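You operate a simulated robot arm through the tools that you are given. There is no shell and no other tool.

You run a simulated two-armed robot. Do the job below in one go: nothing can be reset, and whatever is moved stays where it is left.

## Task
Set an egg in each egg cup: blue cup on the orange plate, white cup on the blue plate. Set down upright: what you pick out.

Only the result counts: the job must be done as asked and must still hold three seconds after the hand-in. Knocking over, shifting, dropping, spilling or breaking anything else fails it.

## Robot
Two 7-joint arms with two-finger parallel grippers on one trunk that stands fixed in place. Base frame: the origin is at the foot of the trunk, x ahead of it, y to its left, z up; the work surface is at about z = 900. Units: mm, degrees, N and s.
The left shoulder is at [80, 131, 947], the right one opposite. With the tool pointing down near the work surface each hand reaches from about 380 to 840 mm from the base axis, measured 20 degrees to its own side. Payload 1.57 kg a hand.
The tool frame of a hand sits at the grasp point between the pads (the TCP): z along the fingers, y along the line on which they close. The tips reach 30 mm beyond it. Largest opening 110 mm; finger width 24, thickness 12; the body of the gripper, 48 by 112 mm, starts 78 mm behind the TCP.
Orientation is that of the tool frame in the base frame, as a unit quaternion [w, x, y, z]. With the fingers straight down and closing along the base's y, the tool's x points along the base's -x, its y along +y and its z along -z.

## Interface
- The arms move only by the tool arm_command. It takes "left_increments", "right_increments" or both (then of equal length, played together; a hand with none holds still); each is a list of rows, each a list of 7 numbers: the shift along the base's x, y, z in mm, then the turn, a rotation vector about the base's x, y, z in degrees, then the gripper command, from -1 (fully open) to 1 (shut), values between in proportion. In form: [[x, y, z, wx, wy, wz, gripper], ...]. A call has 1 to 20 rows; each row is the pose to reach, as a shift and turn from the pose commanded when the call began. A row lasts 0.2 s, in which the tool goes at most 50 mm and 8.6 degrees; a call with a longer step from one row to the next is refused whole, and so is a gripper value outside its range. Where a pose cannot be reached the arm comes as near as it can. A force on the tool above 40 N (or 10 N above the force at the start of the call, whichever is more), or a blocked arm, ends the call early, and 0.2 s more pass. Each finger travels about 108 mm/s and halts on what it meets, pressing with about 24 N; the grip force reading is that of the motor and also rises with nothing between the fingers. The clock runs only during rows and for 0.2 s after the last one: add rows that repeat a pose to give the fingers time. It gives the time, the measured TCP pose, the force on the tool (base axes), the opening and the grip force at its end, in the units of the frame above (readings bear some noise), with the torque about the TCP (base axes, N m) and any sound that the robot's microphone picked up.
- Cameras (640 x 400 px; columns grow to the right, rows downward): "scene" is now at [-39.4, 23.8, 1431.8]; the picture's right is [0.11, -0.99, 0.00], its down [-0.43, -0.05, -0.90] and it looks along [0.89, 0.10, -0.44] (base axes); focal length 325 px, centre (320, 200). "left" rides on the left gripper at [70, -16, -141] in its tool frame; the picture's right is [0.23, 0.97, 0.00], its down [-0.86, 0.20, -0.48] and it looks along [-0.47, 0.11, 0.88] (tool axes); focal length 222 px, centre (320, 200). "right" rides on the right gripper at [70, 16, -141] in its tool frame; the picture's right is [-0.23, 0.97, 0.00], its down [-0.86, -0.20, -0.48] and it looks along [-0.47, -0.11, 0.88] (tool axes); focal length 222 px, centre (320, 200). There is no depth. A picture from a camera that has moved, and an enlarged one, comes with that camera's place and axes in the base frame and with its lens. The place of the scene camera against the robot may be out by one fixed shift of up to 18 mm in any direction.
- capture(camera): a new picture of that camera. No time passes.
- turn_head(pan, tilt): turns the head with the scene camera to pan (to the left, within 109 degrees either way) and tilt (down, from -29 to 69), counted from straight ahead of the robot. It gives what a move gives.
- close_up(camera, box): a new picture of the part [left, top, right, bottom] of that camera's present view, enlarged. No time passes.
- finish_job(): hands the job in; it is judged then, once.

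Places have to be worked out from the pictures, the camera data and where the tool is seen. Open the grippers and draw the arms clear of the work before you hand the job in, unless the task says otherwise.

The tools are called after ">>>" as name(argument=value, ...) on one line, values as JSON. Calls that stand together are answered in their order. arm_command: Moves the arms, as the interface text tells. Its arguments: {"type":"object","properties":{"left_increments":{"type":"array","items":{"type":"array","items":{"type":"number"}}},"right_increments":{"type":"array","items":{"type":"array","items":{"type":"number"}}}},"required":[]} The other tools are called the same way: turn_head (pan, tilt) turns the head that bears the scene camera; capture (camera) takes a picture; close_up (camera, box) takes an enlarged picture of a part of a camera's view; finish_job () hands the job in.

At the start:

```text
t: 0.0
left_tool_pos: [502.8, 238.6, 1243.5]
left_tcp_rot: [0.0, 0.0, 1.0, 0.0]
left_contact_force: [0.7, -0.3, -0.5]
left_torque: [0.0, -0.01, 0.0]
left_opening: 109.9
left_grasp_force: 0.0
right_tool_pos: [530.7, -212.3, 1193.3]
right_tcp_rot: [0.0, 0.0, 1.0, 0.0]
right_contact_force: [0.2, 0.0, -0.8]
right_torque: [0.02, -0.02, 0.0]
right_opening: 109.8
right_grasp_force: 0.0
head pan, tilt (commanded): [6.3, 25.9]
```

scene: 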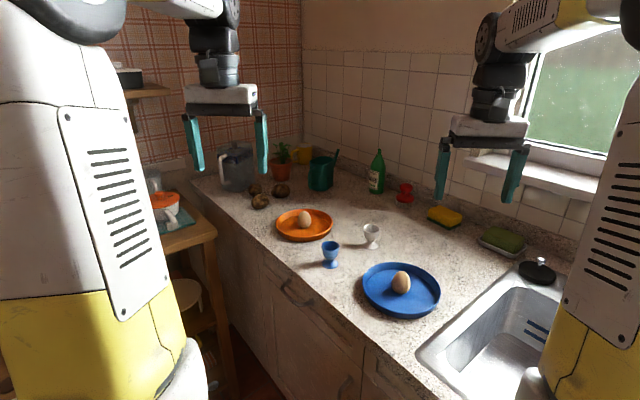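
right: 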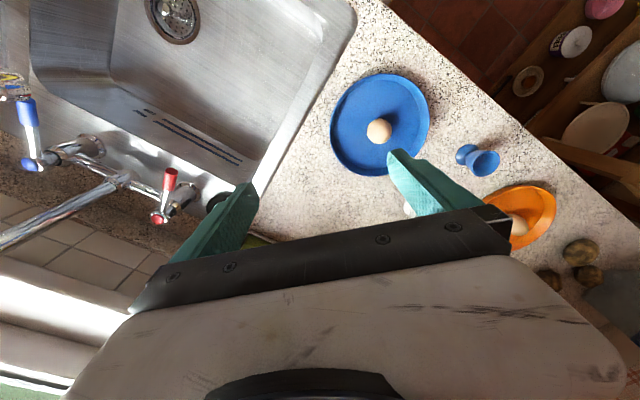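
left: 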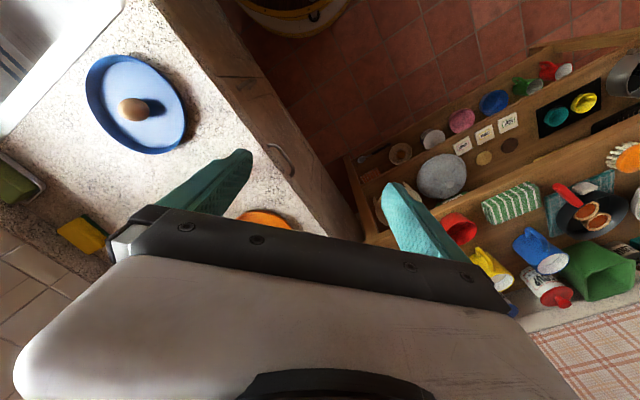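

I start with enlarged views of the plates, eggs and cups so that I can work out where they are.

>>> close_up(camera="scene", box=[260, 190, 460, 330])

>>> close_up(camera="right", box=[320, 60, 600, 260])

>>> close_up(camera="left", box=[40, 30, 320, 230])

```text
2.86 times, centred on (360, 260) of scene
camera zoom: at [-39.4, 23.8, 1431.8], right [0.11, -0.99, 0.0], down [-0.43, -0.05, -0.9], along [0.89, 0.1, -0.44], focal length 929 px, centre (206, 29)
```

zoom: 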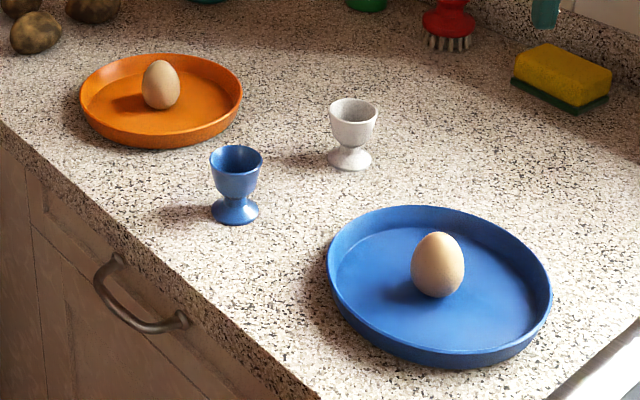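

```text
2.00 times, centred on (460, 160) of right
camera zoom: at [460.2, -195.8, 1335.8], right [0.23, 0.97, 0.0], down [0.86, -0.2, 0.48], along [0.47, -0.11, -0.88], focal length 444 px, centre (40, 280)
```

zoom: 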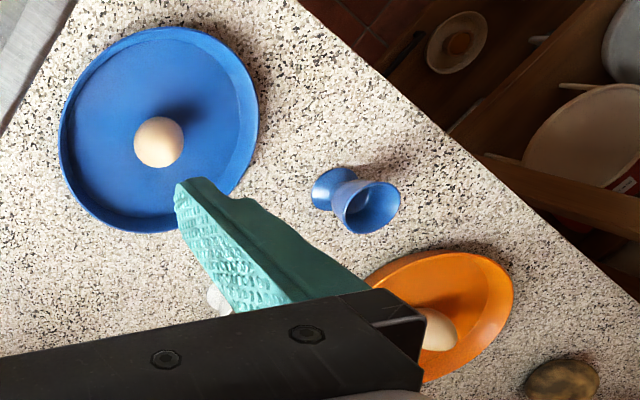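

```text
2.00 times, centred on (180, 130) of left
camera zoom: at [433.5, 222.7, 1385.9], right [-0.23, 0.97, 0.0], down [0.86, 0.2, 0.48], along [0.47, 0.11, -0.88], focal length 444 px, centre (600, 340)
```

zoom: 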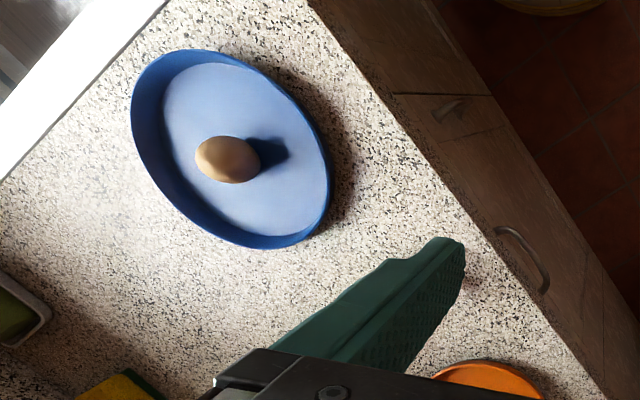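

The plates are about 180 mm across, with an egg standing in the middle of each. I put the blue cup near (656, 57) with its rim near z 960, the blue plate near (562, -110), and the orange plate near (830, 155). I move the left hand forward above the orange plate and blue cup area, staying high, for a better view.

>>> arm_command(left_increments=[[40, -18, -24, 0, 0, 0, -1], [80, -36, -48, 0, 0, 0, -1], [120, -54, -72, 0, 0, 0, -1], [160, -72, -96, 0, 0, 0, -1], [200, -90, -120, 0, 0, 0, -1], [200, -90, -120, 0, 0, 0, -1]])

```text
t: 1.4
left_tool_pos: [703.1, 145.6, 1122.6]
left_tcp_rot: [0.001, 0.0, 1.0, -0.001]
left_contact_force: [0.2, 0.4, -0.6]
left_torque: [0.02, 0.04, 0.0]
left_opening: 110.1
left_grasp_force: 0.0
right_tool_pos: [531.6, -212.5, 1193.3]
right_tcp_rot: [0.0, 0.0, 1.0, 0.0]
right_contact_force: [0.2, 0.3, -0.3]
right_torque: [0.01, -0.01, 0.0]
right_opening: 110.0
right_grasp_force: 0.0
head pan, tilt (commanded): [6.3, 25.9]
```

The left hand reached about (703, 146, 1123). I take its camera view and the scene view.

>>> capture(camera="left")

>>> capture(camera="scene")

```text
taken
camera left: at [633.9, 131.2, 1265.5], right [-0.23, 0.97, 0.0], down [0.86, 0.2, 0.48], along [0.47, 0.11, -0.88], focal length 222 px, centre (320, 200)
```

left: 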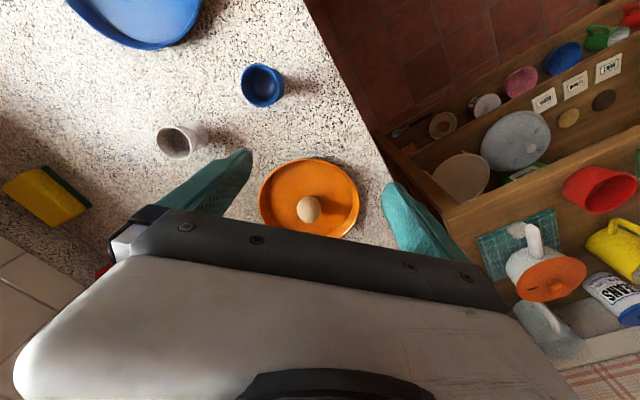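

```text
taken
camera scene: at [-39.3, 23.7, 1431.8], right [0.11, -0.99, 0.0], down [-0.43, -0.05, -0.9], along [0.89, 0.1, -0.44], focal length 325 px, centre (320, 200)
```

scene: 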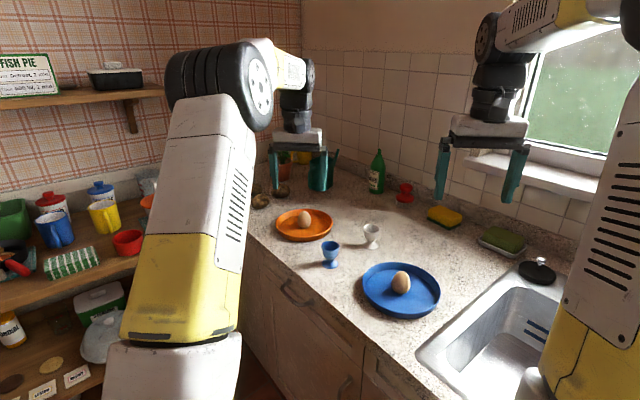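

The left camera now shows the orange plate, both cups and part of the blue plate. I enlarge that region to measure it.

>>> close_up(camera="left", box=[230, 130, 390, 240])

>>> close_up(camera="left", box=[140, 40, 320, 170])

```text
3.64 times, centred on (310, 185) of left
camera zoom: at [633.9, 131.2, 1265.5], right [-0.23, 0.97, 0.0], down [0.86, 0.2, 0.48], along [0.47, 0.11, -0.88], focal length 808 px, centre (356, 254)
```

zoom: 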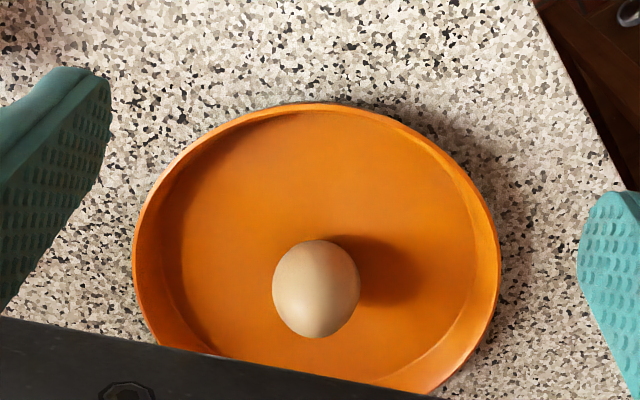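

```text
3.08 times, centred on (230, 105) of left
camera zoom: at [633.9, 131.2, 1265.5], right [-0.23, 0.97, 0.0], down [0.86, 0.2, 0.48], along [0.47, 0.11, -0.88], focal length 684 px, centre (597, 492)
```

zoom: 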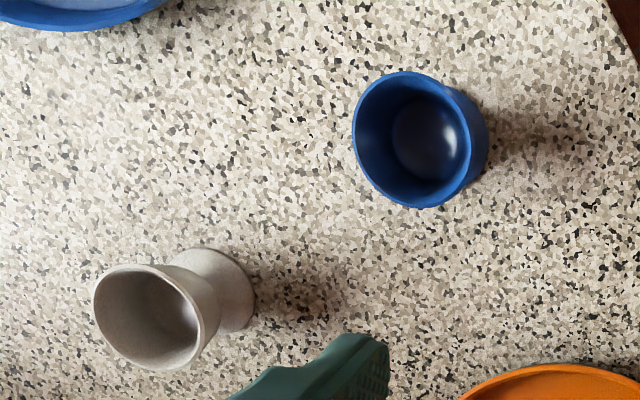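

From the left camera I get: orange plate centre and egg at about (831, 158), blue cup at about (657, 61) with rim near z 960, and white cup at about (756, -44). I bring the left hand above the blue cup at a clear height to check alignment.

>>> arm_command(left_increments=[[-12, -22, -20, 0, 0, 0, -1], [-23, -44, -40, 0, 0, 0, -1], [-35, -66, -60, 0, 0, 0, -1], [-46, -88, -80, 0, 0, 0, -1], [-46, -88, -80, 0, 0, 0, -1]])

>>> capture(camera="left")

>>> close_up(camera="left", box=[240, 90, 400, 190])

```text
t: 2.6
left_tool_pos: [657.4, 60.1, 1045.1]
left_tcp_rot: [0.0, -0.001, 1.0, 0.0]
left_contact_force: [-0.1, 0.0, 0.4]
left_torque: [0.0, 0.0, 0.01]
left_opening: 110.0
left_grasp_force: 0.2
right_tool_pos: [531.3, -212.6, 1193.7]
right_tcp_rot: [0.0, 0.0, 1.0, 0.001]
right_contact_force: [-0.2, -0.3, -0.5]
right_torque: [-0.02, 0.0, -0.02]
right_opening: 110.0
right_grasp_force: 0.1
head pan, tilt (commanded): [6.3, 25.9]
```

```text
taken
camera left: at [587.1, 44.5, 1186.7], right [-0.23, 0.97, 0.0], down [0.86, 0.2, 0.48], along [0.47, 0.11, -0.88], focal length 222 px, centre (320, 200)
```

left: 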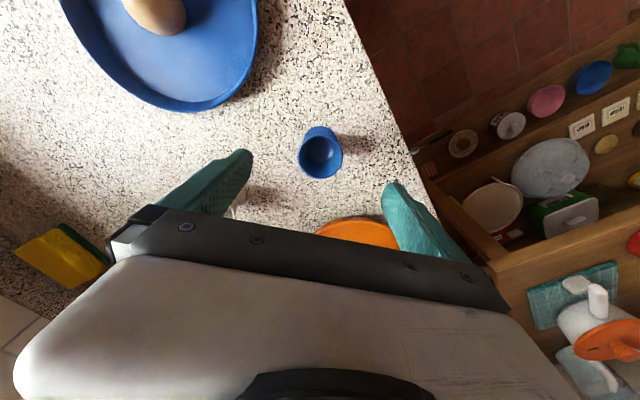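

```text
4.00 times, centred on (320, 140) of left
camera zoom: at [587.1, 44.5, 1186.7], right [-0.23, 0.97, 0.0], down [0.86, 0.2, 0.48], along [0.47, 0.11, -0.88], focal length 888 px, centre (320, 440)
```

zoom: 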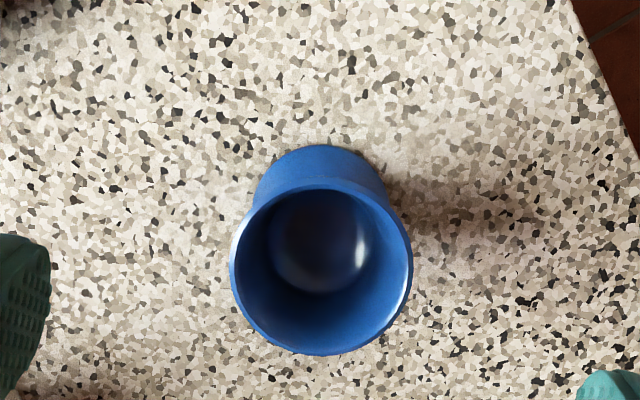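

The blue cup sits at about (657, 61.5) with a rim about 48 mm across, so the hand is almost exactly centred on it. I lower the hand straight down around the bowl with the fingers open.

>>> arm_command(left_increments=[[0, 1, -25, 0, 0, 0, -1], [0, 1, -50, 0, 0, 0, -1], [0, 1, -75, 0, 0, 0, -1], [0, 1, -92, 0, 0, 0, -1], [0, 1, -92, 0, 0, 0, -1]])

>>> capture(camera="left")

>>> close_up(camera="scene", box=[260, 170, 420, 290])

```text
t: 3.8
left_tool_pos: [656.8, 61.1, 951.8]
left_tcp_rot: [0.0, 0.0, 1.0, 0.0]
left_contact_force: [0.1, -0.1, 0.3]
left_torque: [-0.03, 0.03, -0.01]
left_opening: 109.9
left_grasp_force: 0.1
right_tool_pos: [531.2, -212.4, 1194.4]
right_tcp_rot: [-0.001, 0.0, 1.0, -0.001]
right_contact_force: [-1.0, -0.8, -0.6]
right_torque: [0.02, -0.02, 0.02]
right_opening: 110.2
right_grasp_force: 0.1
head pan, tilt (commanded): [6.3, 25.9]
```

```text
taken
camera left: at [588.2, 45.2, 1094.2], right [-0.23, 0.97, 0.0], down [0.85, 0.2, 0.48], along [0.47, 0.11, -0.88], focal length 222 px, centre (320, 200)
```

left: 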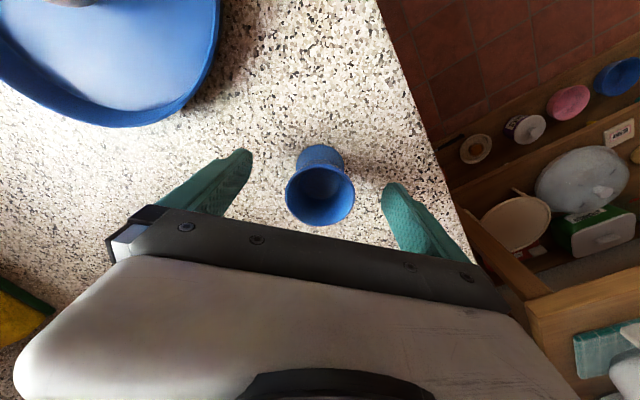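

```text
3.33 times, centred on (340, 230) of scene
camera zoom: at [-39.4, 23.7, 1431.8], right [0.11, -0.99, 0.0], down [-0.43, -0.05, -0.9], along [0.89, 0.1, -0.44], focal length 1084 px, centre (253, 100)
```

zoom: 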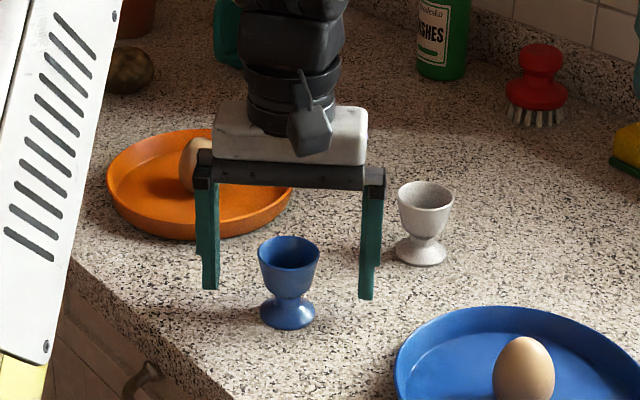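

The cup is centred between the fingers with its rim about 5 mm above the TCP. I close the gripper on the bowl.

>>> arm_command(left_increments=[[0, 0, 0, 0, 0, 0, -0.4], [0, 0, 0, 0, 0, 0, 0], [0, 0, 0, 0, 0, 0, 0.3], [0, 0, 0, 0, 0, 0, 0.6], [0, 0, 0, 0, 0, 0, 1], [0, 0, 0, 0, 0, 0, 1]])

>>> capture(camera="left")

```text
t: 5.2
left_tool_pos: [657.0, 60.8, 952.2]
left_tcp_rot: [0.001, 0.0, 1.0, 0.0]
left_contact_force: [1.3, 0.7, 1.0]
left_torque: [-0.03, -0.02, 0.01]
left_opening: 48.7
left_grasp_force: 24.2
right_tool_pos: [530.6, -213.5, 1193.5]
right_tcp_rot: [0.0, -0.001, 1.0, 0.0]
right_contact_force: [-1.8, -0.6, -0.1]
right_torque: [-0.02, -0.01, 0.0]
right_opening: 110.2
right_grasp_force: 0.1
head pan, tilt (commanded): [6.3, 25.9]
```

```text
taken
camera left: at [588.2, 45.3, 1094.6], right [-0.23, 0.97, 0.0], down [0.85, 0.2, 0.48], along [0.47, 0.11, -0.88], focal length 222 px, centre (320, 200)
```

left: 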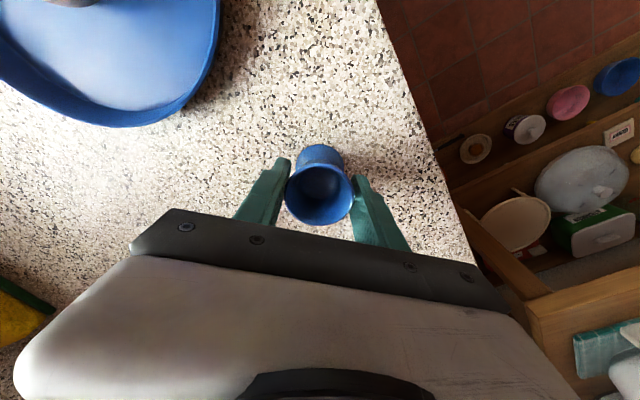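

The cup is gripped at an opening of 48.7 mm with 24 N. I lift it straight up 80 mm and check that it hangs upright.

>>> arm_command(left_increments=[[0, 0, 5, 0, 0, 0, 1], [0, 0, 20, 0, 0, 0, 1], [0, 0, 40, 0, 0, 0, 1], [0, 0, 60, 0, 0, 0, 1], [0, 0, 80, 0, 0, 0, 1], [0, 0, 80, 0, 0, 0, 1]])

>>> close_up(camera="scene", box=[260, 150, 420, 270])

>>> capture(camera="left")

```text
t: 6.6
left_tool_pos: [656.7, 60.4, 1032.4]
left_tcp_rot: [0.0, 0.0, 1.0, 0.0]
left_contact_force: [0.0, 0.9, -0.3]
left_torque: [-0.02, 0.02, 0.0]
left_opening: 49.1
left_grasp_force: 23.5
right_tool_pos: [530.5, -212.2, 1193.5]
right_tcp_rot: [0.0, 0.0, 1.0, 0.001]
right_contact_force: [-0.2, -0.3, 0.3]
right_torque: [-0.04, -0.01, -0.01]
right_opening: 110.0
right_grasp_force: 0.0
head pan, tilt (commanded): [6.3, 25.9]
```

```text
3.33 times, centred on (340, 210) of scene
camera zoom: at [-39.3, 23.7, 1431.8], right [0.11, -0.99, 0.0], down [-0.43, -0.05, -0.9], along [0.89, 0.1, -0.44], focal length 1084 px, centre (253, 167)
```

zoom: 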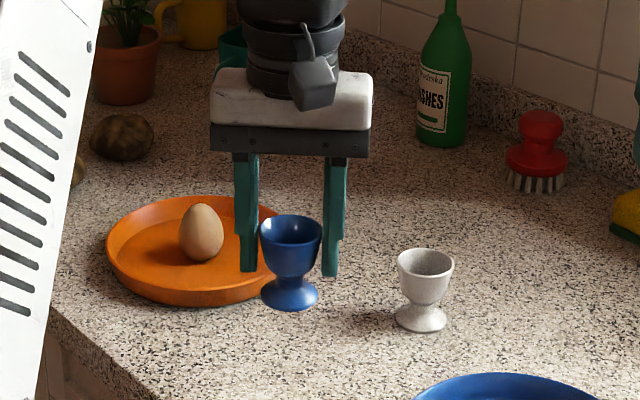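

```text
taken
camera left: at [587.7, 45.2, 1174.3], right [-0.23, 0.97, 0.0], down [0.86, 0.2, 0.48], along [0.47, 0.11, -0.88], focal length 222 px, centre (320, 200)
```

left: 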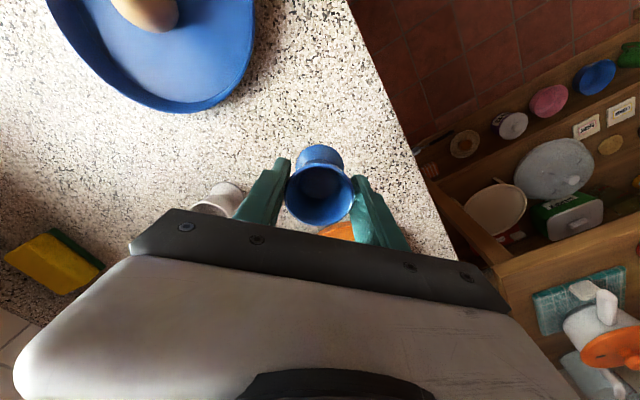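

The cup hangs upright in the grip. I carry it level to above the near side of the orange plate, aiming for about (781, 158), 50 mm in front of the egg.

>>> arm_command(left_increments=[[15, 12, 5, 0, 0, 0, 1], [40, 31, 10, 0, 0, 0, 1], [65, 51, 10, 0, 0, 0, 1], [90, 71, 10, 0, 0, 0, 1], [112, 88, 10, 0, 0, 0, 1], [124, 97, 10, 0, 0, 0, 1], [124, 97, 10, 0, 0, 0, 1]])

>>> capture(camera="left")

>>> close_up(camera="scene", box=[240, 150, 400, 250])

```text
t: 8.2
left_tool_pos: [780.0, 158.9, 1041.3]
left_tcp_rot: [-0.001, 0.001, 1.0, 0.0]
left_contact_force: [1.2, 0.6, -1.2]
left_torque: [-0.01, -0.02, -0.02]
left_opening: 48.6
left_grasp_force: 23.9
right_tool_pos: [530.5, -211.9, 1194.6]
right_tcp_rot: [0.0, 0.001, 1.0, 0.0]
right_contact_force: [0.7, -0.2, -0.4]
right_torque: [0.02, -0.04, -0.03]
right_opening: 110.1
right_grasp_force: 0.0
head pan, tilt (commanded): [6.3, 25.9]
```

```text
taken
camera left: at [711.9, 143.4, 1183.2], right [-0.23, 0.97, 0.0], down [0.86, 0.2, 0.48], along [0.47, 0.11, -0.88], focal length 222 px, centre (320, 200)
```

left: 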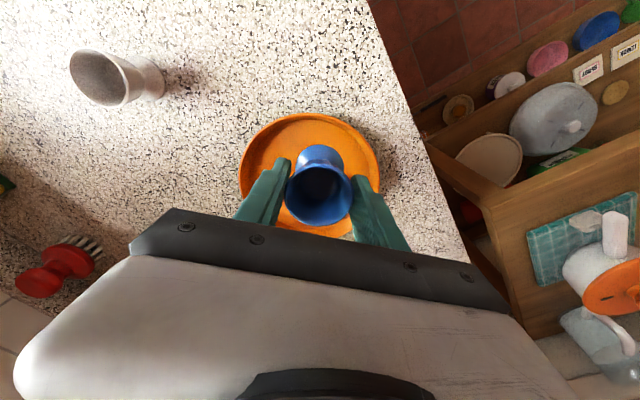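

```text
4.00 times, centred on (320, 200) of scene
camera zoom: at [-39.3, 23.8, 1431.8], right [0.11, -0.99, 0.0], down [-0.43, -0.05, -0.9], along [0.89, 0.1, -0.44], focal length 1301 px, centre (320, 200)
```

zoom: 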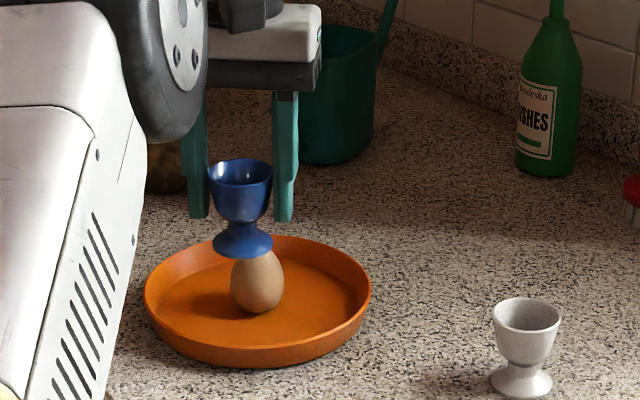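

The cup is at x 780. Comparing the views puts the plate centre nearer (836, 159) and the egg near (834, 159), so I shift forward to x 784. I then lower the cup to just above the plate rim and check clearance.

>>> arm_command(left_increments=[[4, 0, -15, 0, 0, 0, 1], [4, 0, -30, 0, 0, 0, 1], [4, 0, -45, 0, 0, 0, 1], [4, 0, -58, 0, 0, 0, 1], [4, 0, -58, 0, 0, 0, 1]])

>>> capture(camera="left")

>>> close_up(camera="scene", box=[250, 180, 370, 255])

```text
t: 9.4
left_tool_pos: [785.1, 157.9, 983.6]
left_tcp_rot: [0.0, 0.0, 1.0, 0.0]
left_contact_force: [0.3, 0.1, -0.6]
left_torque: [0.01, -0.03, -0.03]
left_opening: 48.6
left_grasp_force: 23.5
right_tool_pos: [531.0, -212.5, 1194.3]
right_tcp_rot: [0.0, 0.0, 1.0, 0.0]
right_contact_force: [-0.3, 1.3, -0.6]
right_torque: [-0.03, -0.02, -0.01]
right_opening: 110.0
right_grasp_force: 0.0
head pan, tilt (commanded): [6.3, 25.9]
```

```text
taken
camera left: at [715.7, 142.9, 1125.2], right [-0.23, 0.97, 0.0], down [0.86, 0.2, 0.48], along [0.47, 0.11, -0.88], focal length 222 px, centre (320, 200)
```

left: 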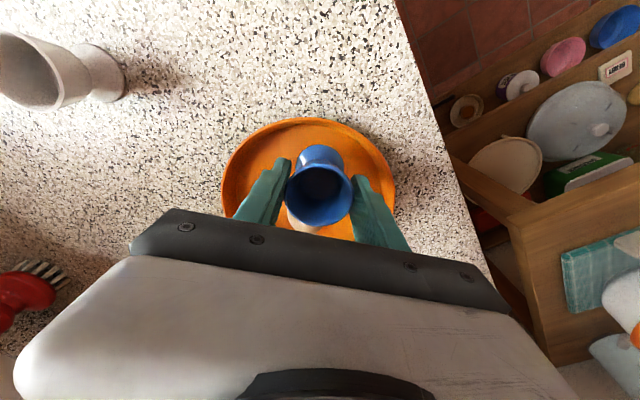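

```text
5.33 times, centred on (310, 218) of scene
camera zoom: at [-39.3, 23.8, 1431.8], right [0.11, -0.99, 0.0], down [-0.43, -0.05, -0.9], along [0.89, 0.1, -0.44], focal length 1735 px, centre (373, 107)
```

zoom: 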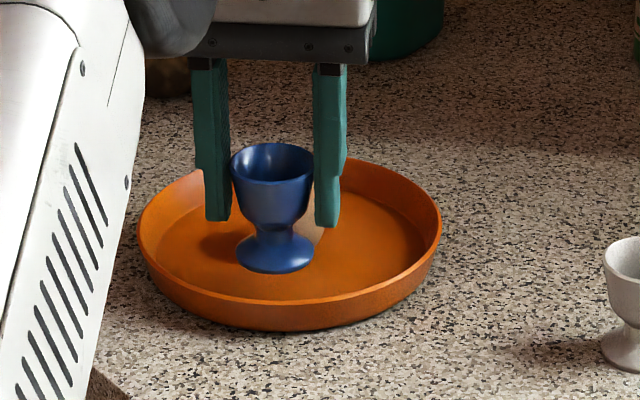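

The cup base looks inside the plate with clearance both to the front wall and to the egg behind it. I lower it slowly to just above the plate floor.

>>> arm_command(left_increments=[[0, 0, -8, 0, 0, 0, 1], [0, 0, -16, 0, 0, 0, 1], [0, 0, -22, 0, 0, 0, 1], [0, 0, -22, 0, 0, 0, 1]])

>>> close_up(camera="scene", box=[250, 180, 370, 255])

```text
t: 10.4
left_tool_pos: [784.3, 158.0, 962.2]
left_tcp_rot: [0.0, 0.0, 1.0, -0.001]
left_contact_force: [-0.4, -0.3, 0.0]
left_torque: [-0.03, 0.01, 0.0]
left_opening: 48.7
left_grasp_force: 23.9
right_tool_pos: [530.6, -211.8, 1194.5]
right_tcp_rot: [0.0, -0.001, 1.0, 0.0]
right_contact_force: [-0.1, -0.2, -0.6]
right_torque: [0.0, 0.0, -0.02]
right_opening: 110.3
right_grasp_force: 0.1
head pan, tilt (commanded): [6.3, 25.9]
```

```text
5.33 times, centred on (310, 218) of scene
camera zoom: at [-39.3, 23.8, 1431.8], right [0.11, -0.99, 0.0], down [-0.43, -0.05, -0.9], along [0.89, 0.1, -0.44], focal length 1735 px, centre (373, 107)
```

zoom: 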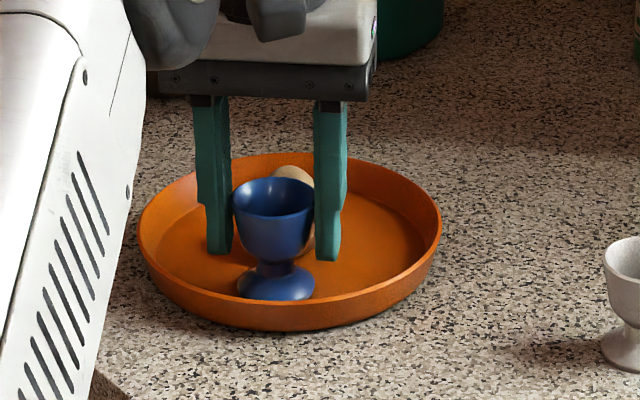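

No contact yet, and the base is about 10 mm above counter level. I step down gently and watch the vertical force.

>>> arm_command(left_increments=[[0, 0, -1.5, 0, 0, 0, 1], [0, 0, -3, 0, 0, 0, 1], [0, 0, -3, 0, 0, 0, 1]])

```text
t: 11.2
left_tool_pos: [784.1, 160.0, 959.2]
left_tcp_rot: [0.0, 0.0, 1.0, 0.001]
left_contact_force: [0.3, 1.0, -0.4]
left_torque: [-0.02, -0.01, 0.01]
left_opening: 48.9
left_grasp_force: 24.1
right_tool_pos: [530.7, -212.5, 1194.5]
right_tcp_rot: [0.0, 0.0, 1.0, 0.0]
right_contact_force: [0.0, -0.4, 0.1]
right_torque: [-0.01, 0.0, 0.01]
right_opening: 110.0
right_grasp_force: 0.0
head pan, tilt (commanded): [6.3, 25.9]
```

Still no contact force. I go down another 1.5 mm.

>>> arm_command(left_increments=[[0, 0, -1, 0, 0, 0, 1], [0, 0, -1.5, 0, 0, 0, 1], [0, 0, -1.5, 0, 0, 0, 1]])

```text
t: 12.0
left_tool_pos: [785.2, 157.6, 956.9]
left_tcp_rot: [0.0, 0.0, 1.0, 0.0]
left_contact_force: [0.1, -0.5, 1.5]
left_torque: [-0.02, 0.0, -0.04]
left_opening: 49.0
left_grasp_force: 24.3
right_tool_pos: [531.3, -212.1, 1193.9]
right_tcp_rot: [0.0, 0.0, 1.0, 0.0]
right_contact_force: [-0.2, 0.8, -1.1]
right_torque: [0.03, 0.02, 0.03]
right_opening: 109.9
right_grasp_force: 0.0
head pan, tilt (commanded): [6.3, 25.9]
```

The vertical force reads 1.5 N, near the noise level. I go down 1 mm more.

>>> arm_command(left_increments=[[0, 0, -1, 0, 0, 0, 1], [0, 0, -1, 0, 0, 0, 1]])

```text
t: 12.6
left_tool_pos: [782.6, 158.7, 957.2]
left_tcp_rot: [0.001, -0.001, 1.0, 0.0]
left_contact_force: [1.3, 0.3, 8.3]
left_torque: [-0.07, -0.01, 0.04]
left_opening: 48.9
left_grasp_force: 24.2
right_tool_pos: [529.2, -211.6, 1194.4]
right_tcp_rot: [0.001, -0.001, 1.0, -0.001]
right_contact_force: [-0.4, -0.5, 0.7]
right_torque: [0.04, 0.01, -0.02]
right_opening: 109.9
right_grasp_force: 0.1
head pan, tilt (commanded): [6.3, 25.9]
```

Contact at 8 N, so the cup stands on the plate floor (z about 905). I ease back half a millimetre and open the fingers a little to release it.

>>> arm_command(left_increments=[[0, 0, 0.5, 0, 0, 0, 1], [0, 0, 0.5, 0, 0, 0, 0.05], [0, 0, 0.5, 0, 0, 0, -0.05], [0, 0, 0.5, 0, 0, 0, -0.16], [0, 0, 0.5, 0, 0, 0, -0.16]])

>>> capture(camera="left")

>>> close_up(camera="scene", box=[250, 180, 370, 255])

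```text
t: 13.8
left_tool_pos: [784.1, 159.1, 956.9]
left_tcp_rot: [0.0, 0.0, 1.0, 0.001]
left_contact_force: [0.3, -0.2, 0.8]
left_torque: [-0.01, -0.03, 0.0]
left_opening: 63.6
left_grasp_force: 0.0
right_tool_pos: [530.1, -211.4, 1193.1]
right_tcp_rot: [0.0, -0.001, 1.0, 0.0]
right_contact_force: [-0.3, 0.0, 0.0]
right_torque: [-0.02, -0.01, -0.03]
right_opening: 110.3
right_grasp_force: 0.0
head pan, tilt (commanded): [6.3, 25.9]
```

```text
taken
camera left: at [715.2, 143.0, 1098.9], right [-0.23, 0.97, 0.0], down [0.86, 0.2, 0.48], along [0.47, 0.11, -0.88], focal length 222 px, centre (320, 200)
```

left: 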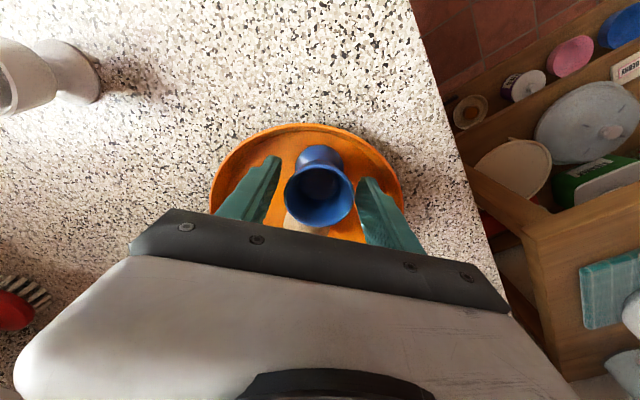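

```text
5.33 times, centred on (310, 218) of scene
camera zoom: at [-39.3, 23.7, 1431.8], right [0.11, -0.99, 0.0], down [-0.43, -0.05, -0.9], along [0.89, 0.1, -0.44], focal length 1735 px, centre (373, 107)
```

zoom: 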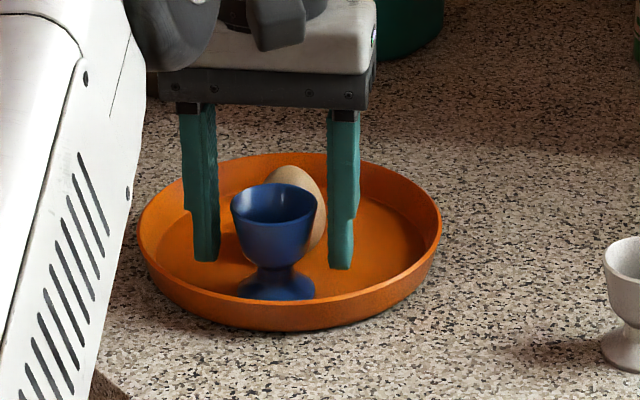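

The fingers are clear on both sides, the cup stands upright, and the plate has not moved. I raise the hand straight up.

>>> arm_command(left_increments=[[0, 0, 15, 0, 0, 0, -0.16], [0, 0, 35, 0, 0, 0, -0.16], [0, 0, 55, 0, 0, 0, -0.16], [0, 0, 75, 0, 0, 0, -0.16], [0, 0, 95, 0, 0, 0, -0.16], [0, 0, 95, 0, 0, 0, -0.16]])

>>> capture(camera="left")

>>> close_up(camera="left", box=[220, 100, 400, 240])

>>> close_up(camera="scene", box=[250, 180, 370, 255])

```text
t: 15.2
left_tool_pos: [783.3, 158.0, 1053.0]
left_tcp_rot: [-0.001, 0.0, 1.0, -0.001]
left_contact_force: [0.8, -0.1, -0.8]
left_torque: [-0.01, 0.03, 0.01]
left_opening: 63.7
left_grasp_force: 0.2
right_tool_pos: [530.3, -211.9, 1194.1]
right_tcp_rot: [0.0, 0.0, 1.0, 0.0]
right_contact_force: [0.0, -0.3, 0.8]
right_torque: [0.01, -0.01, 0.0]
right_opening: 109.9
right_grasp_force: 0.0
head pan, tilt (commanded): [6.3, 25.9]
```

```text
taken
camera left: at [714.9, 142.8, 1195.0], right [-0.23, 0.97, 0.0], down [0.86, 0.2, 0.48], along [0.47, 0.11, -0.88], focal length 222 px, centre (320, 200)
```

left: 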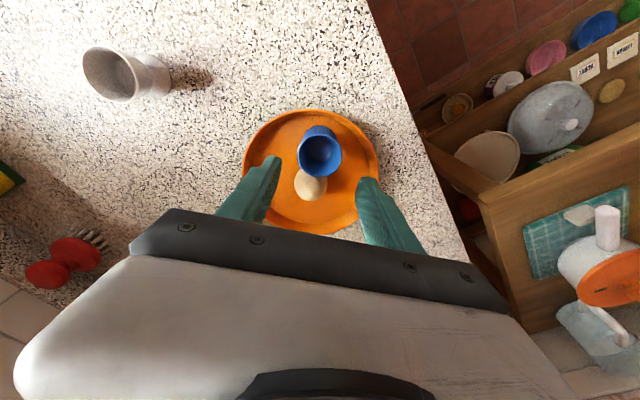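

```text
2.86 times, centred on (310, 170) of left
camera zoom: at [714.9, 142.8, 1195.0], right [-0.23, 0.97, 0.0], down [0.86, 0.2, 0.48], along [0.47, 0.11, -0.88], focal length 635 px, centre (349, 286)
```

zoom: 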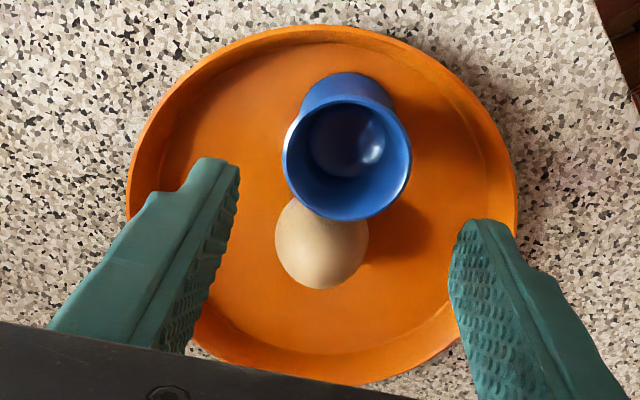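

```text
5.33 times, centred on (310, 218) of scene
camera zoom: at [-39.3, 23.7, 1431.8], right [0.11, -0.99, 0.0], down [-0.43, -0.05, -0.9], along [0.89, 0.1, -0.44], focal length 1735 px, centre (373, 107)
```

zoom: 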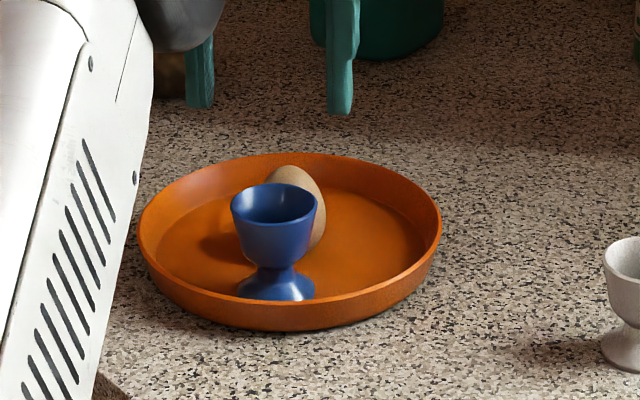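

The blue cup stands at (786, 159) on the orange plate. The egg is at about (834.5, 158.5), 4 mm behind it and still upright. I test the left hand's reach by moving forward over the egg at a safe height.

>>> arm_command(left_increments=[[15, 0, 0, 0, 0, 0, -0.45], [30, 0, 0, 0, 0, 0, -0.45], [50, 0.5, 0, 0, 0, 0, -0.45], [50, 0.5, 0, 0, 0, 0, -0.45], [50, 0.5, 0, 0, 0, 0, -0.45]])

>>> capture(camera="left")

>>> close_up(camera="left", box=[240, 80, 400, 210])

```text
t: 16.4
left_tool_pos: [797.6, 163.1, 1044.5]
left_tcp_rot: [0.0, 0.0, 1.0, 0.0]
left_contact_force: [0.7, -0.5, -0.4]
left_torque: [-0.01, -0.01, 0.01]
left_opening: 79.6
left_grasp_force: 0.0
left hand out of reach, approached as far as the arm can: row 2, 3, 4, 5
right_tool_pos: [530.8, -212.9, 1193.1]
right_tcp_rot: [0.0, 0.0, 1.0, 0.0]
right_contact_force: [0.0, 0.6, 0.0]
right_torque: [0.0, 0.0, 0.02]
right_opening: 110.2
right_grasp_force: 0.1
head pan, tilt (commanded): [6.3, 25.9]
```

```text
taken
camera left: at [729.9, 148.0, 1186.4], right [-0.23, 0.97, 0.0], down [0.86, 0.2, 0.48], along [0.47, 0.11, -0.88], focal length 222 px, centre (320, 200)
```

left: 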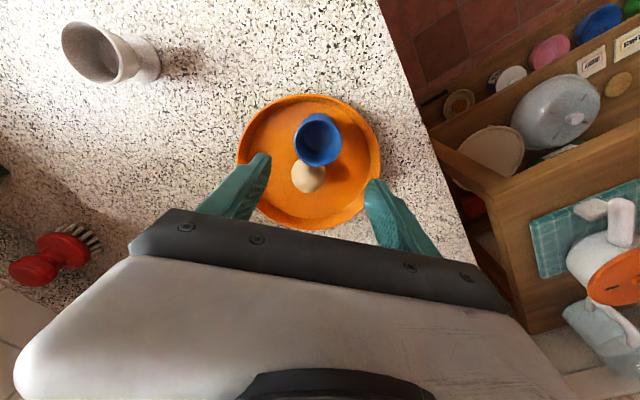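

```text
3.08 times, centred on (320, 145) of left
camera zoom: at [729.9, 148.0, 1186.4], right [-0.23, 0.97, 0.0], down [0.86, 0.2, 0.48], along [0.47, 0.11, -0.88], focal length 684 px, centre (320, 369)
```

zoom: 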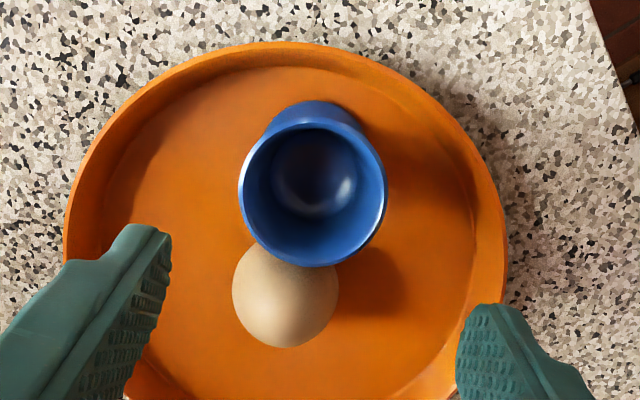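

With the tool straight down, the left arm stops at x 798. I tilt the fingers 10° forward, closing still along y, to gain reach while staying above the egg.

>>> arm_command(left_increments=[[-5, -0.5, 0, 0, -5, 0, -0.45], [-5, -0.5, -10, 0, -10, 0, -0.45], [-5, -0.5, -20, 0, -10, 0, -0.45], [-5, -0.5, -20, 0, -10, 0, -0.45], [-5, -0.5, -20, 0, -10, 0, -0.45]])

>>> capture(camera="left")

>>> close_up(camera="scene", box=[250, 160, 370, 245])

```text
t: 17.6
left_tool_pos: [794.2, 163.2, 1024.2]
left_tcp_rot: [0.087, -0.001, 0.996, 0.0]
left_contact_force: [0.3, 0.2, -0.2]
left_torque: [0.02, 0.03, 0.0]
left_opening: 79.8
left_grasp_force: 0.1
right_tool_pos: [530.6, -212.1, 1193.8]
right_tcp_rot: [0.0, 0.0, 1.0, 0.0]
right_contact_force: [-0.3, -0.2, 0.4]
right_torque: [0.02, -0.02, -0.02]
right_opening: 110.0
right_grasp_force: 0.0
head pan, tilt (commanded): [6.3, 25.9]
```

```text
taken
camera left: at [701.1, 147.1, 1152.7], right [-0.22, 0.97, -0.04], down [0.76, 0.2, 0.62], along [0.61, 0.11, -0.78], focal length 222 px, centre (320, 200)
```

left: 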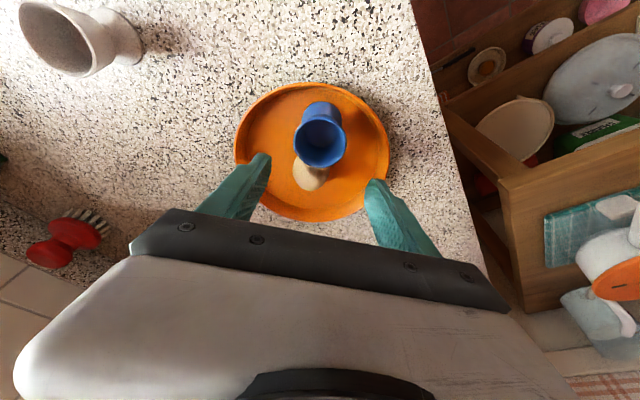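

```text
4.71 times, centred on (310, 202) of scene
camera zoom: at [-39.4, 23.8, 1431.8], right [0.11, -0.99, 0.0], down [-0.43, -0.05, -0.9], along [0.89, 0.1, -0.44], focal length 1531 px, centre (367, 188)
```

zoom: 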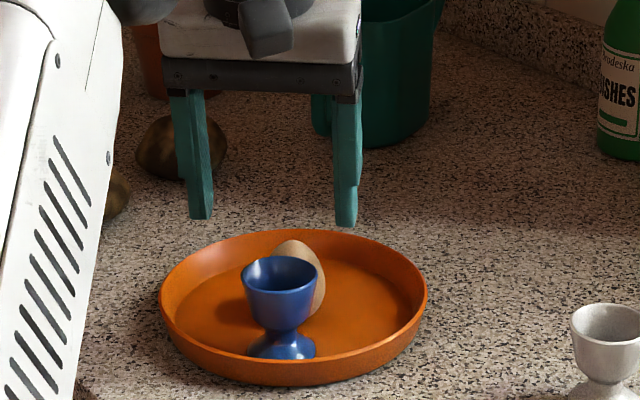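

The commanded pose had been clipped to the reachable one. The hand is now at (794, 163, 1024) with a 10° tilt. I move forward over the egg and down slightly.

>>> arm_command(left_increments=[[12, -2, 0, 0, 0, 0, -0.45], [24, -3.5, -5, 0, 0, 0, -0.45], [36, -4.8, -12, 0, 0, 0, -0.45], [36, -4.8, -20, 0, 0, 0, -0.45], [36, -4.8, -20, 0, 0, 0, -0.45]])

>>> capture(camera="left")

>>> close_up(camera="left", box=[240, 100, 400, 220])

>>> close_up(camera="scene", box=[250, 160, 370, 245])

```text
t: 18.8
left_tool_pos: [830.3, 156.8, 1005.6]
left_tcp_rot: [0.087, 0.0, 0.996, 0.0]
left_contact_force: [-0.3, -0.7, -0.5]
left_torque: [0.01, -0.01, -0.01]
left_opening: 80.1
left_grasp_force: 0.0
right_tool_pos: [530.2, -212.2, 1193.8]
right_tcp_rot: [0.0, 0.0, 1.0, 0.0]
right_contact_force: [0.5, 0.5, -0.9]
right_torque: [0.03, 0.01, -0.01]
right_opening: 110.2
right_grasp_force: 0.1
head pan, tilt (commanded): [6.3, 25.9]
```

```text
taken
camera left: at [737.4, 142.0, 1132.7], right [-0.22, 0.97, -0.04], down [0.76, 0.2, 0.62], along [0.61, 0.11, -0.78], focal length 222 px, centre (320, 200)
```

left: 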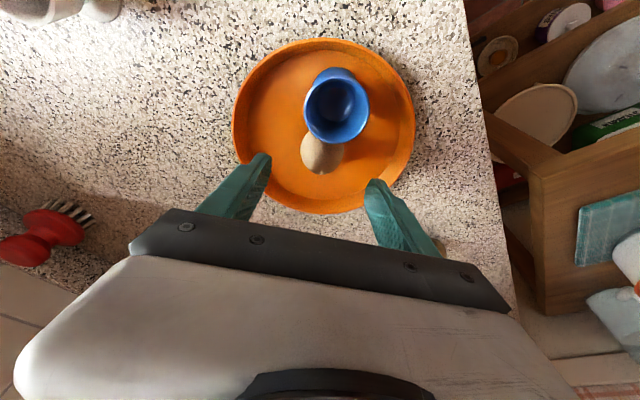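

```text
3.33 times, centred on (320, 160) of left
camera zoom: at [737.4, 142.0, 1132.7], right [-0.22, 0.97, -0.04], down [0.76, 0.2, 0.62], along [0.61, 0.11, -0.78], focal length 740 px, centre (320, 333)
```

zoom: 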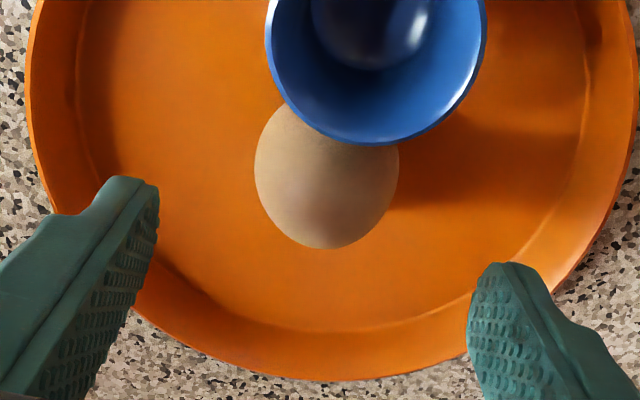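

```text
4.71 times, centred on (310, 202) of scene
camera zoom: at [-39.3, 23.7, 1431.8], right [0.11, -0.99, 0.0], down [-0.43, -0.05, -0.9], along [0.89, 0.1, -0.44], focal length 1531 px, centre (367, 188)
```

zoom: 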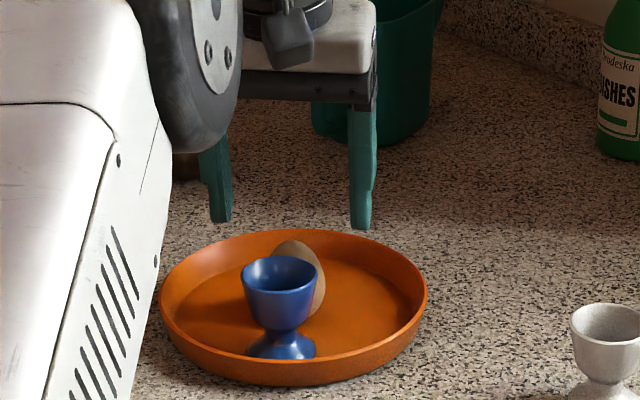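

The egg is at (834, 158.4), and the tilted hand is at (830, 157.3, 1005), so it is nearly aligned. I add 1 mm in y and lower so that the fingertips sit about 21 mm above the plate floor on either side of the egg.

>>> arm_command(left_increments=[[0, 1, -14, 0, 0, 0, -0.45], [0, 1, -28, 0, 0, 0, -0.45], [0, 1, -40, 0, 0, 0, -0.45], [0, 1, -49, 0, 0, 0, -0.45], [0, 1, -49, 0, 0, 0, -0.45]])

>>> capture(camera="left")

>>> close_up(camera="left", box=[240, 100, 400, 220])

>>> close_up(camera="scene", box=[250, 160, 370, 245])

```text
t: 20.0
left_tool_pos: [829.5, 158.0, 956.3]
left_tcp_rot: [0.087, 0.0, 0.996, 0.0]
left_contact_force: [-0.4, -0.3, -0.5]
left_torque: [0.01, 0.01, -0.02]
left_opening: 79.7
left_grasp_force: 0.1
right_tool_pos: [529.8, -212.2, 1193.9]
right_tcp_rot: [0.0, 0.0, 1.0, 0.0]
right_contact_force: [-0.5, -0.1, 0.0]
right_torque: [-0.01, 0.03, -0.01]
right_opening: 110.1
right_grasp_force: 0.1
head pan, tilt (commanded): [6.3, 25.9]
```

```text
taken
camera left: at [737.2, 143.1, 1083.3], right [-0.22, 0.97, -0.04], down [0.76, 0.2, 0.62], along [0.61, 0.11, -0.78], focal length 222 px, centre (320, 200)
```

left: 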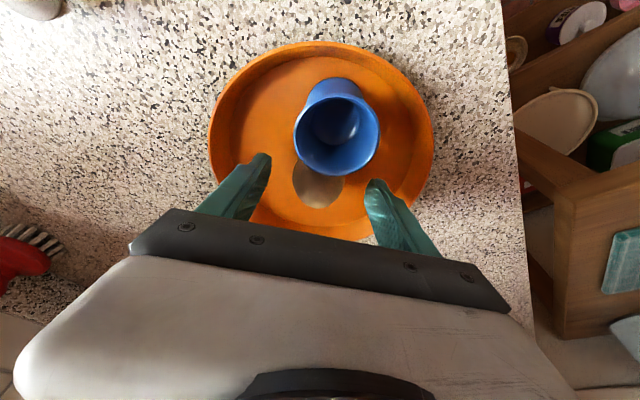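

```text
3.33 times, centred on (320, 160) of left
camera zoom: at [737.2, 143.1, 1083.3], right [-0.22, 0.97, -0.04], down [0.76, 0.2, 0.62], along [0.61, 0.11, -0.78], focal length 740 px, centre (320, 333)
```

zoom: 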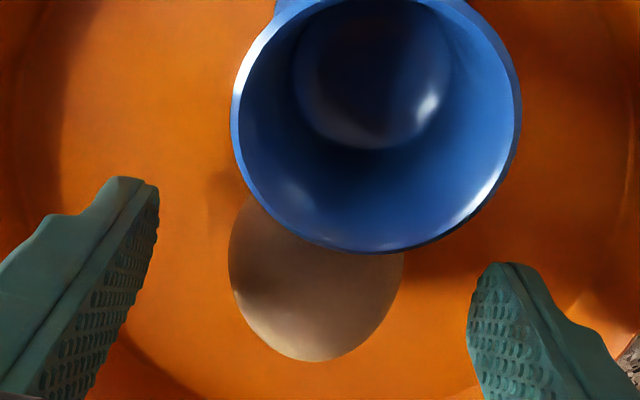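

```text
4.71 times, centred on (310, 202) of scene
camera zoom: at [-39.3, 23.7, 1431.8], right [0.11, -0.99, 0.0], down [-0.43, -0.05, -0.9], along [0.89, 0.1, -0.44], focal length 1531 px, centre (367, 188)
```

zoom: 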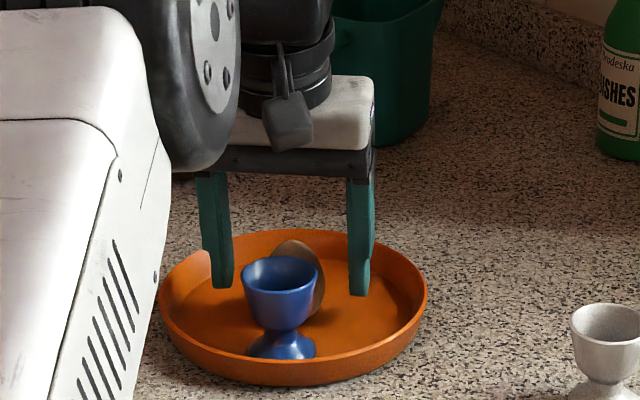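

The egg is centred between the fingers to within a millimetre. I close slowly, first down to about the egg's width.

>>> arm_command(left_increments=[[0, 0, 0, 0, 0, 0, -0.2], [0, 0, 0, 0, 0, 0, 0], [0, 0, 0, 0, 0, 0, 0.12], [0, 0, 0, 0, 0, 0, 0.2], [0, 0, 0, 0, 0, 0, 0.26], [0, 0, 0, 0, 0, 0, 0.3], [0, 0, 0, 0, 0, 0, 0.3]])

>>> close_up(camera="left", box=[240, 100, 400, 220])

>>> close_up(camera="scene", box=[250, 160, 370, 245])

```text
t: 21.6
left_tool_pos: [830.0, 158.3, 954.6]
left_tcp_rot: [0.087, 0.0, 0.996, 0.0]
left_contact_force: [-0.5, 0.6, 0.1]
left_torque: [-0.05, 0.02, -0.02]
left_opening: 39.7
left_grasp_force: 12.3
right_tool_pos: [530.5, -211.5, 1193.9]
right_tcp_rot: [0.0, 0.0, 1.0, 0.0]
right_contact_force: [-0.3, 1.2, -0.9]
right_torque: [-0.02, 0.0, -0.01]
right_opening: 110.1
right_grasp_force: 0.1
head pan, tilt (commanded): [6.3, 25.9]
```

```text
3.33 times, centred on (320, 160) of left
camera zoom: at [737.2, 143.0, 1083.6], right [-0.22, 0.97, -0.04], down [0.76, 0.2, 0.62], along [0.61, 0.11, -0.78], focal length 740 px, centre (320, 333)
```

zoom: 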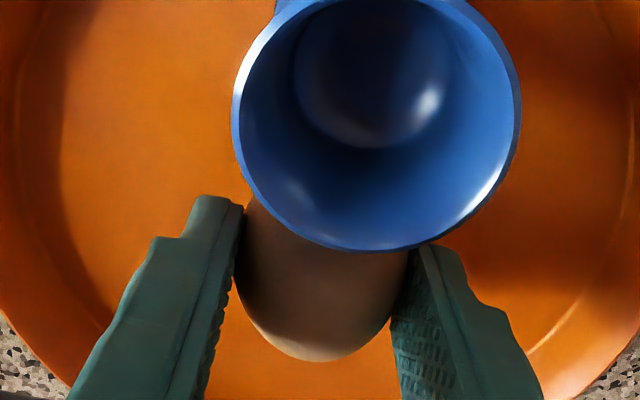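

```text
4.71 times, centred on (310, 202) of scene
camera zoom: at [-39.3, 23.7, 1431.8], right [0.11, -0.99, 0.0], down [-0.43, -0.05, -0.9], along [0.89, 0.1, -0.44], focal length 1531 px, centre (367, 188)
```

zoom: 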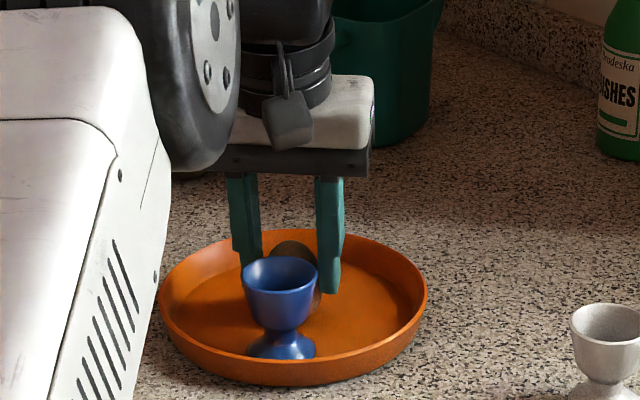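

The egg is held at a 39.7 mm opening with 12 N, which is gentle, and the cup is untouched. I lift straight up 20 mm and check that the egg comes along.

>>> arm_command(left_increments=[[0, 0, 3, 0, 0, 0, 0.3], [0, 0, 8, 0, 0, 0, 0.3], [0, 0, 14, 0, 0, 0, 0.3], [0, 0, 20, 0, 0, 0, 0.3], [0, 0, 20, 0, 0, 0, 0.3]])

>>> close_up(camera="left", box=[240, 100, 400, 220])

>>> close_up(camera="scene", box=[250, 160, 370, 245])

```text
t: 22.8
left_tool_pos: [829.3, 157.9, 976.6]
left_tcp_rot: [0.087, 0.001, 0.996, 0.0]
left_contact_force: [-0.2, -0.9, -0.9]
left_torque: [0.0, 0.03, -0.01]
left_opening: 39.6
left_grasp_force: 12.0
right_tool_pos: [531.6, -211.6, 1194.6]
right_tcp_rot: [0.0, 0.0, 1.0, 0.0]
right_contact_force: [-0.2, 0.4, -0.1]
right_torque: [0.03, 0.02, 0.0]
right_opening: 109.7
right_grasp_force: 0.0
head pan, tilt (commanded): [6.3, 25.9]
```

```text
3.33 times, centred on (320, 160) of left
camera zoom: at [737.5, 143.1, 1104.2], right [-0.22, 0.97, -0.04], down [0.76, 0.2, 0.62], along [0.61, 0.11, -0.78], focal length 740 px, centre (320, 333)
```

zoom: 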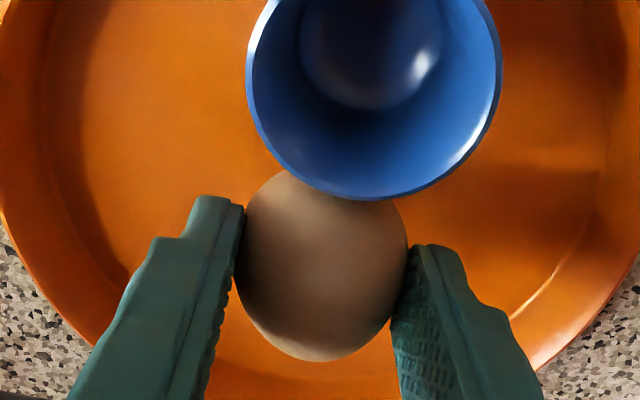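

```text
4.71 times, centred on (310, 202) of scene
camera zoom: at [-39.3, 23.8, 1431.8], right [0.11, -0.99, 0.0], down [-0.43, -0.05, -0.9], along [0.89, 0.1, -0.44], focal length 1531 px, centre (367, 188)
```

zoom: 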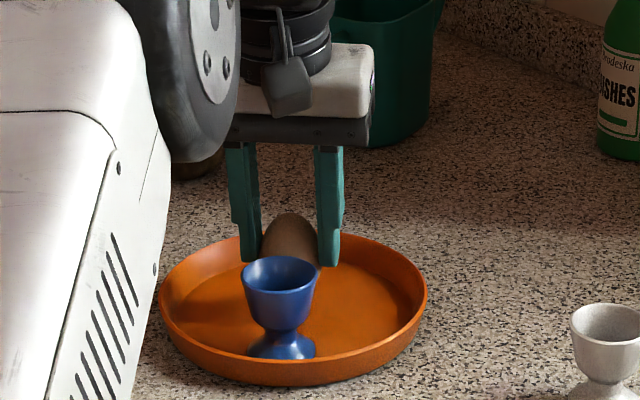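

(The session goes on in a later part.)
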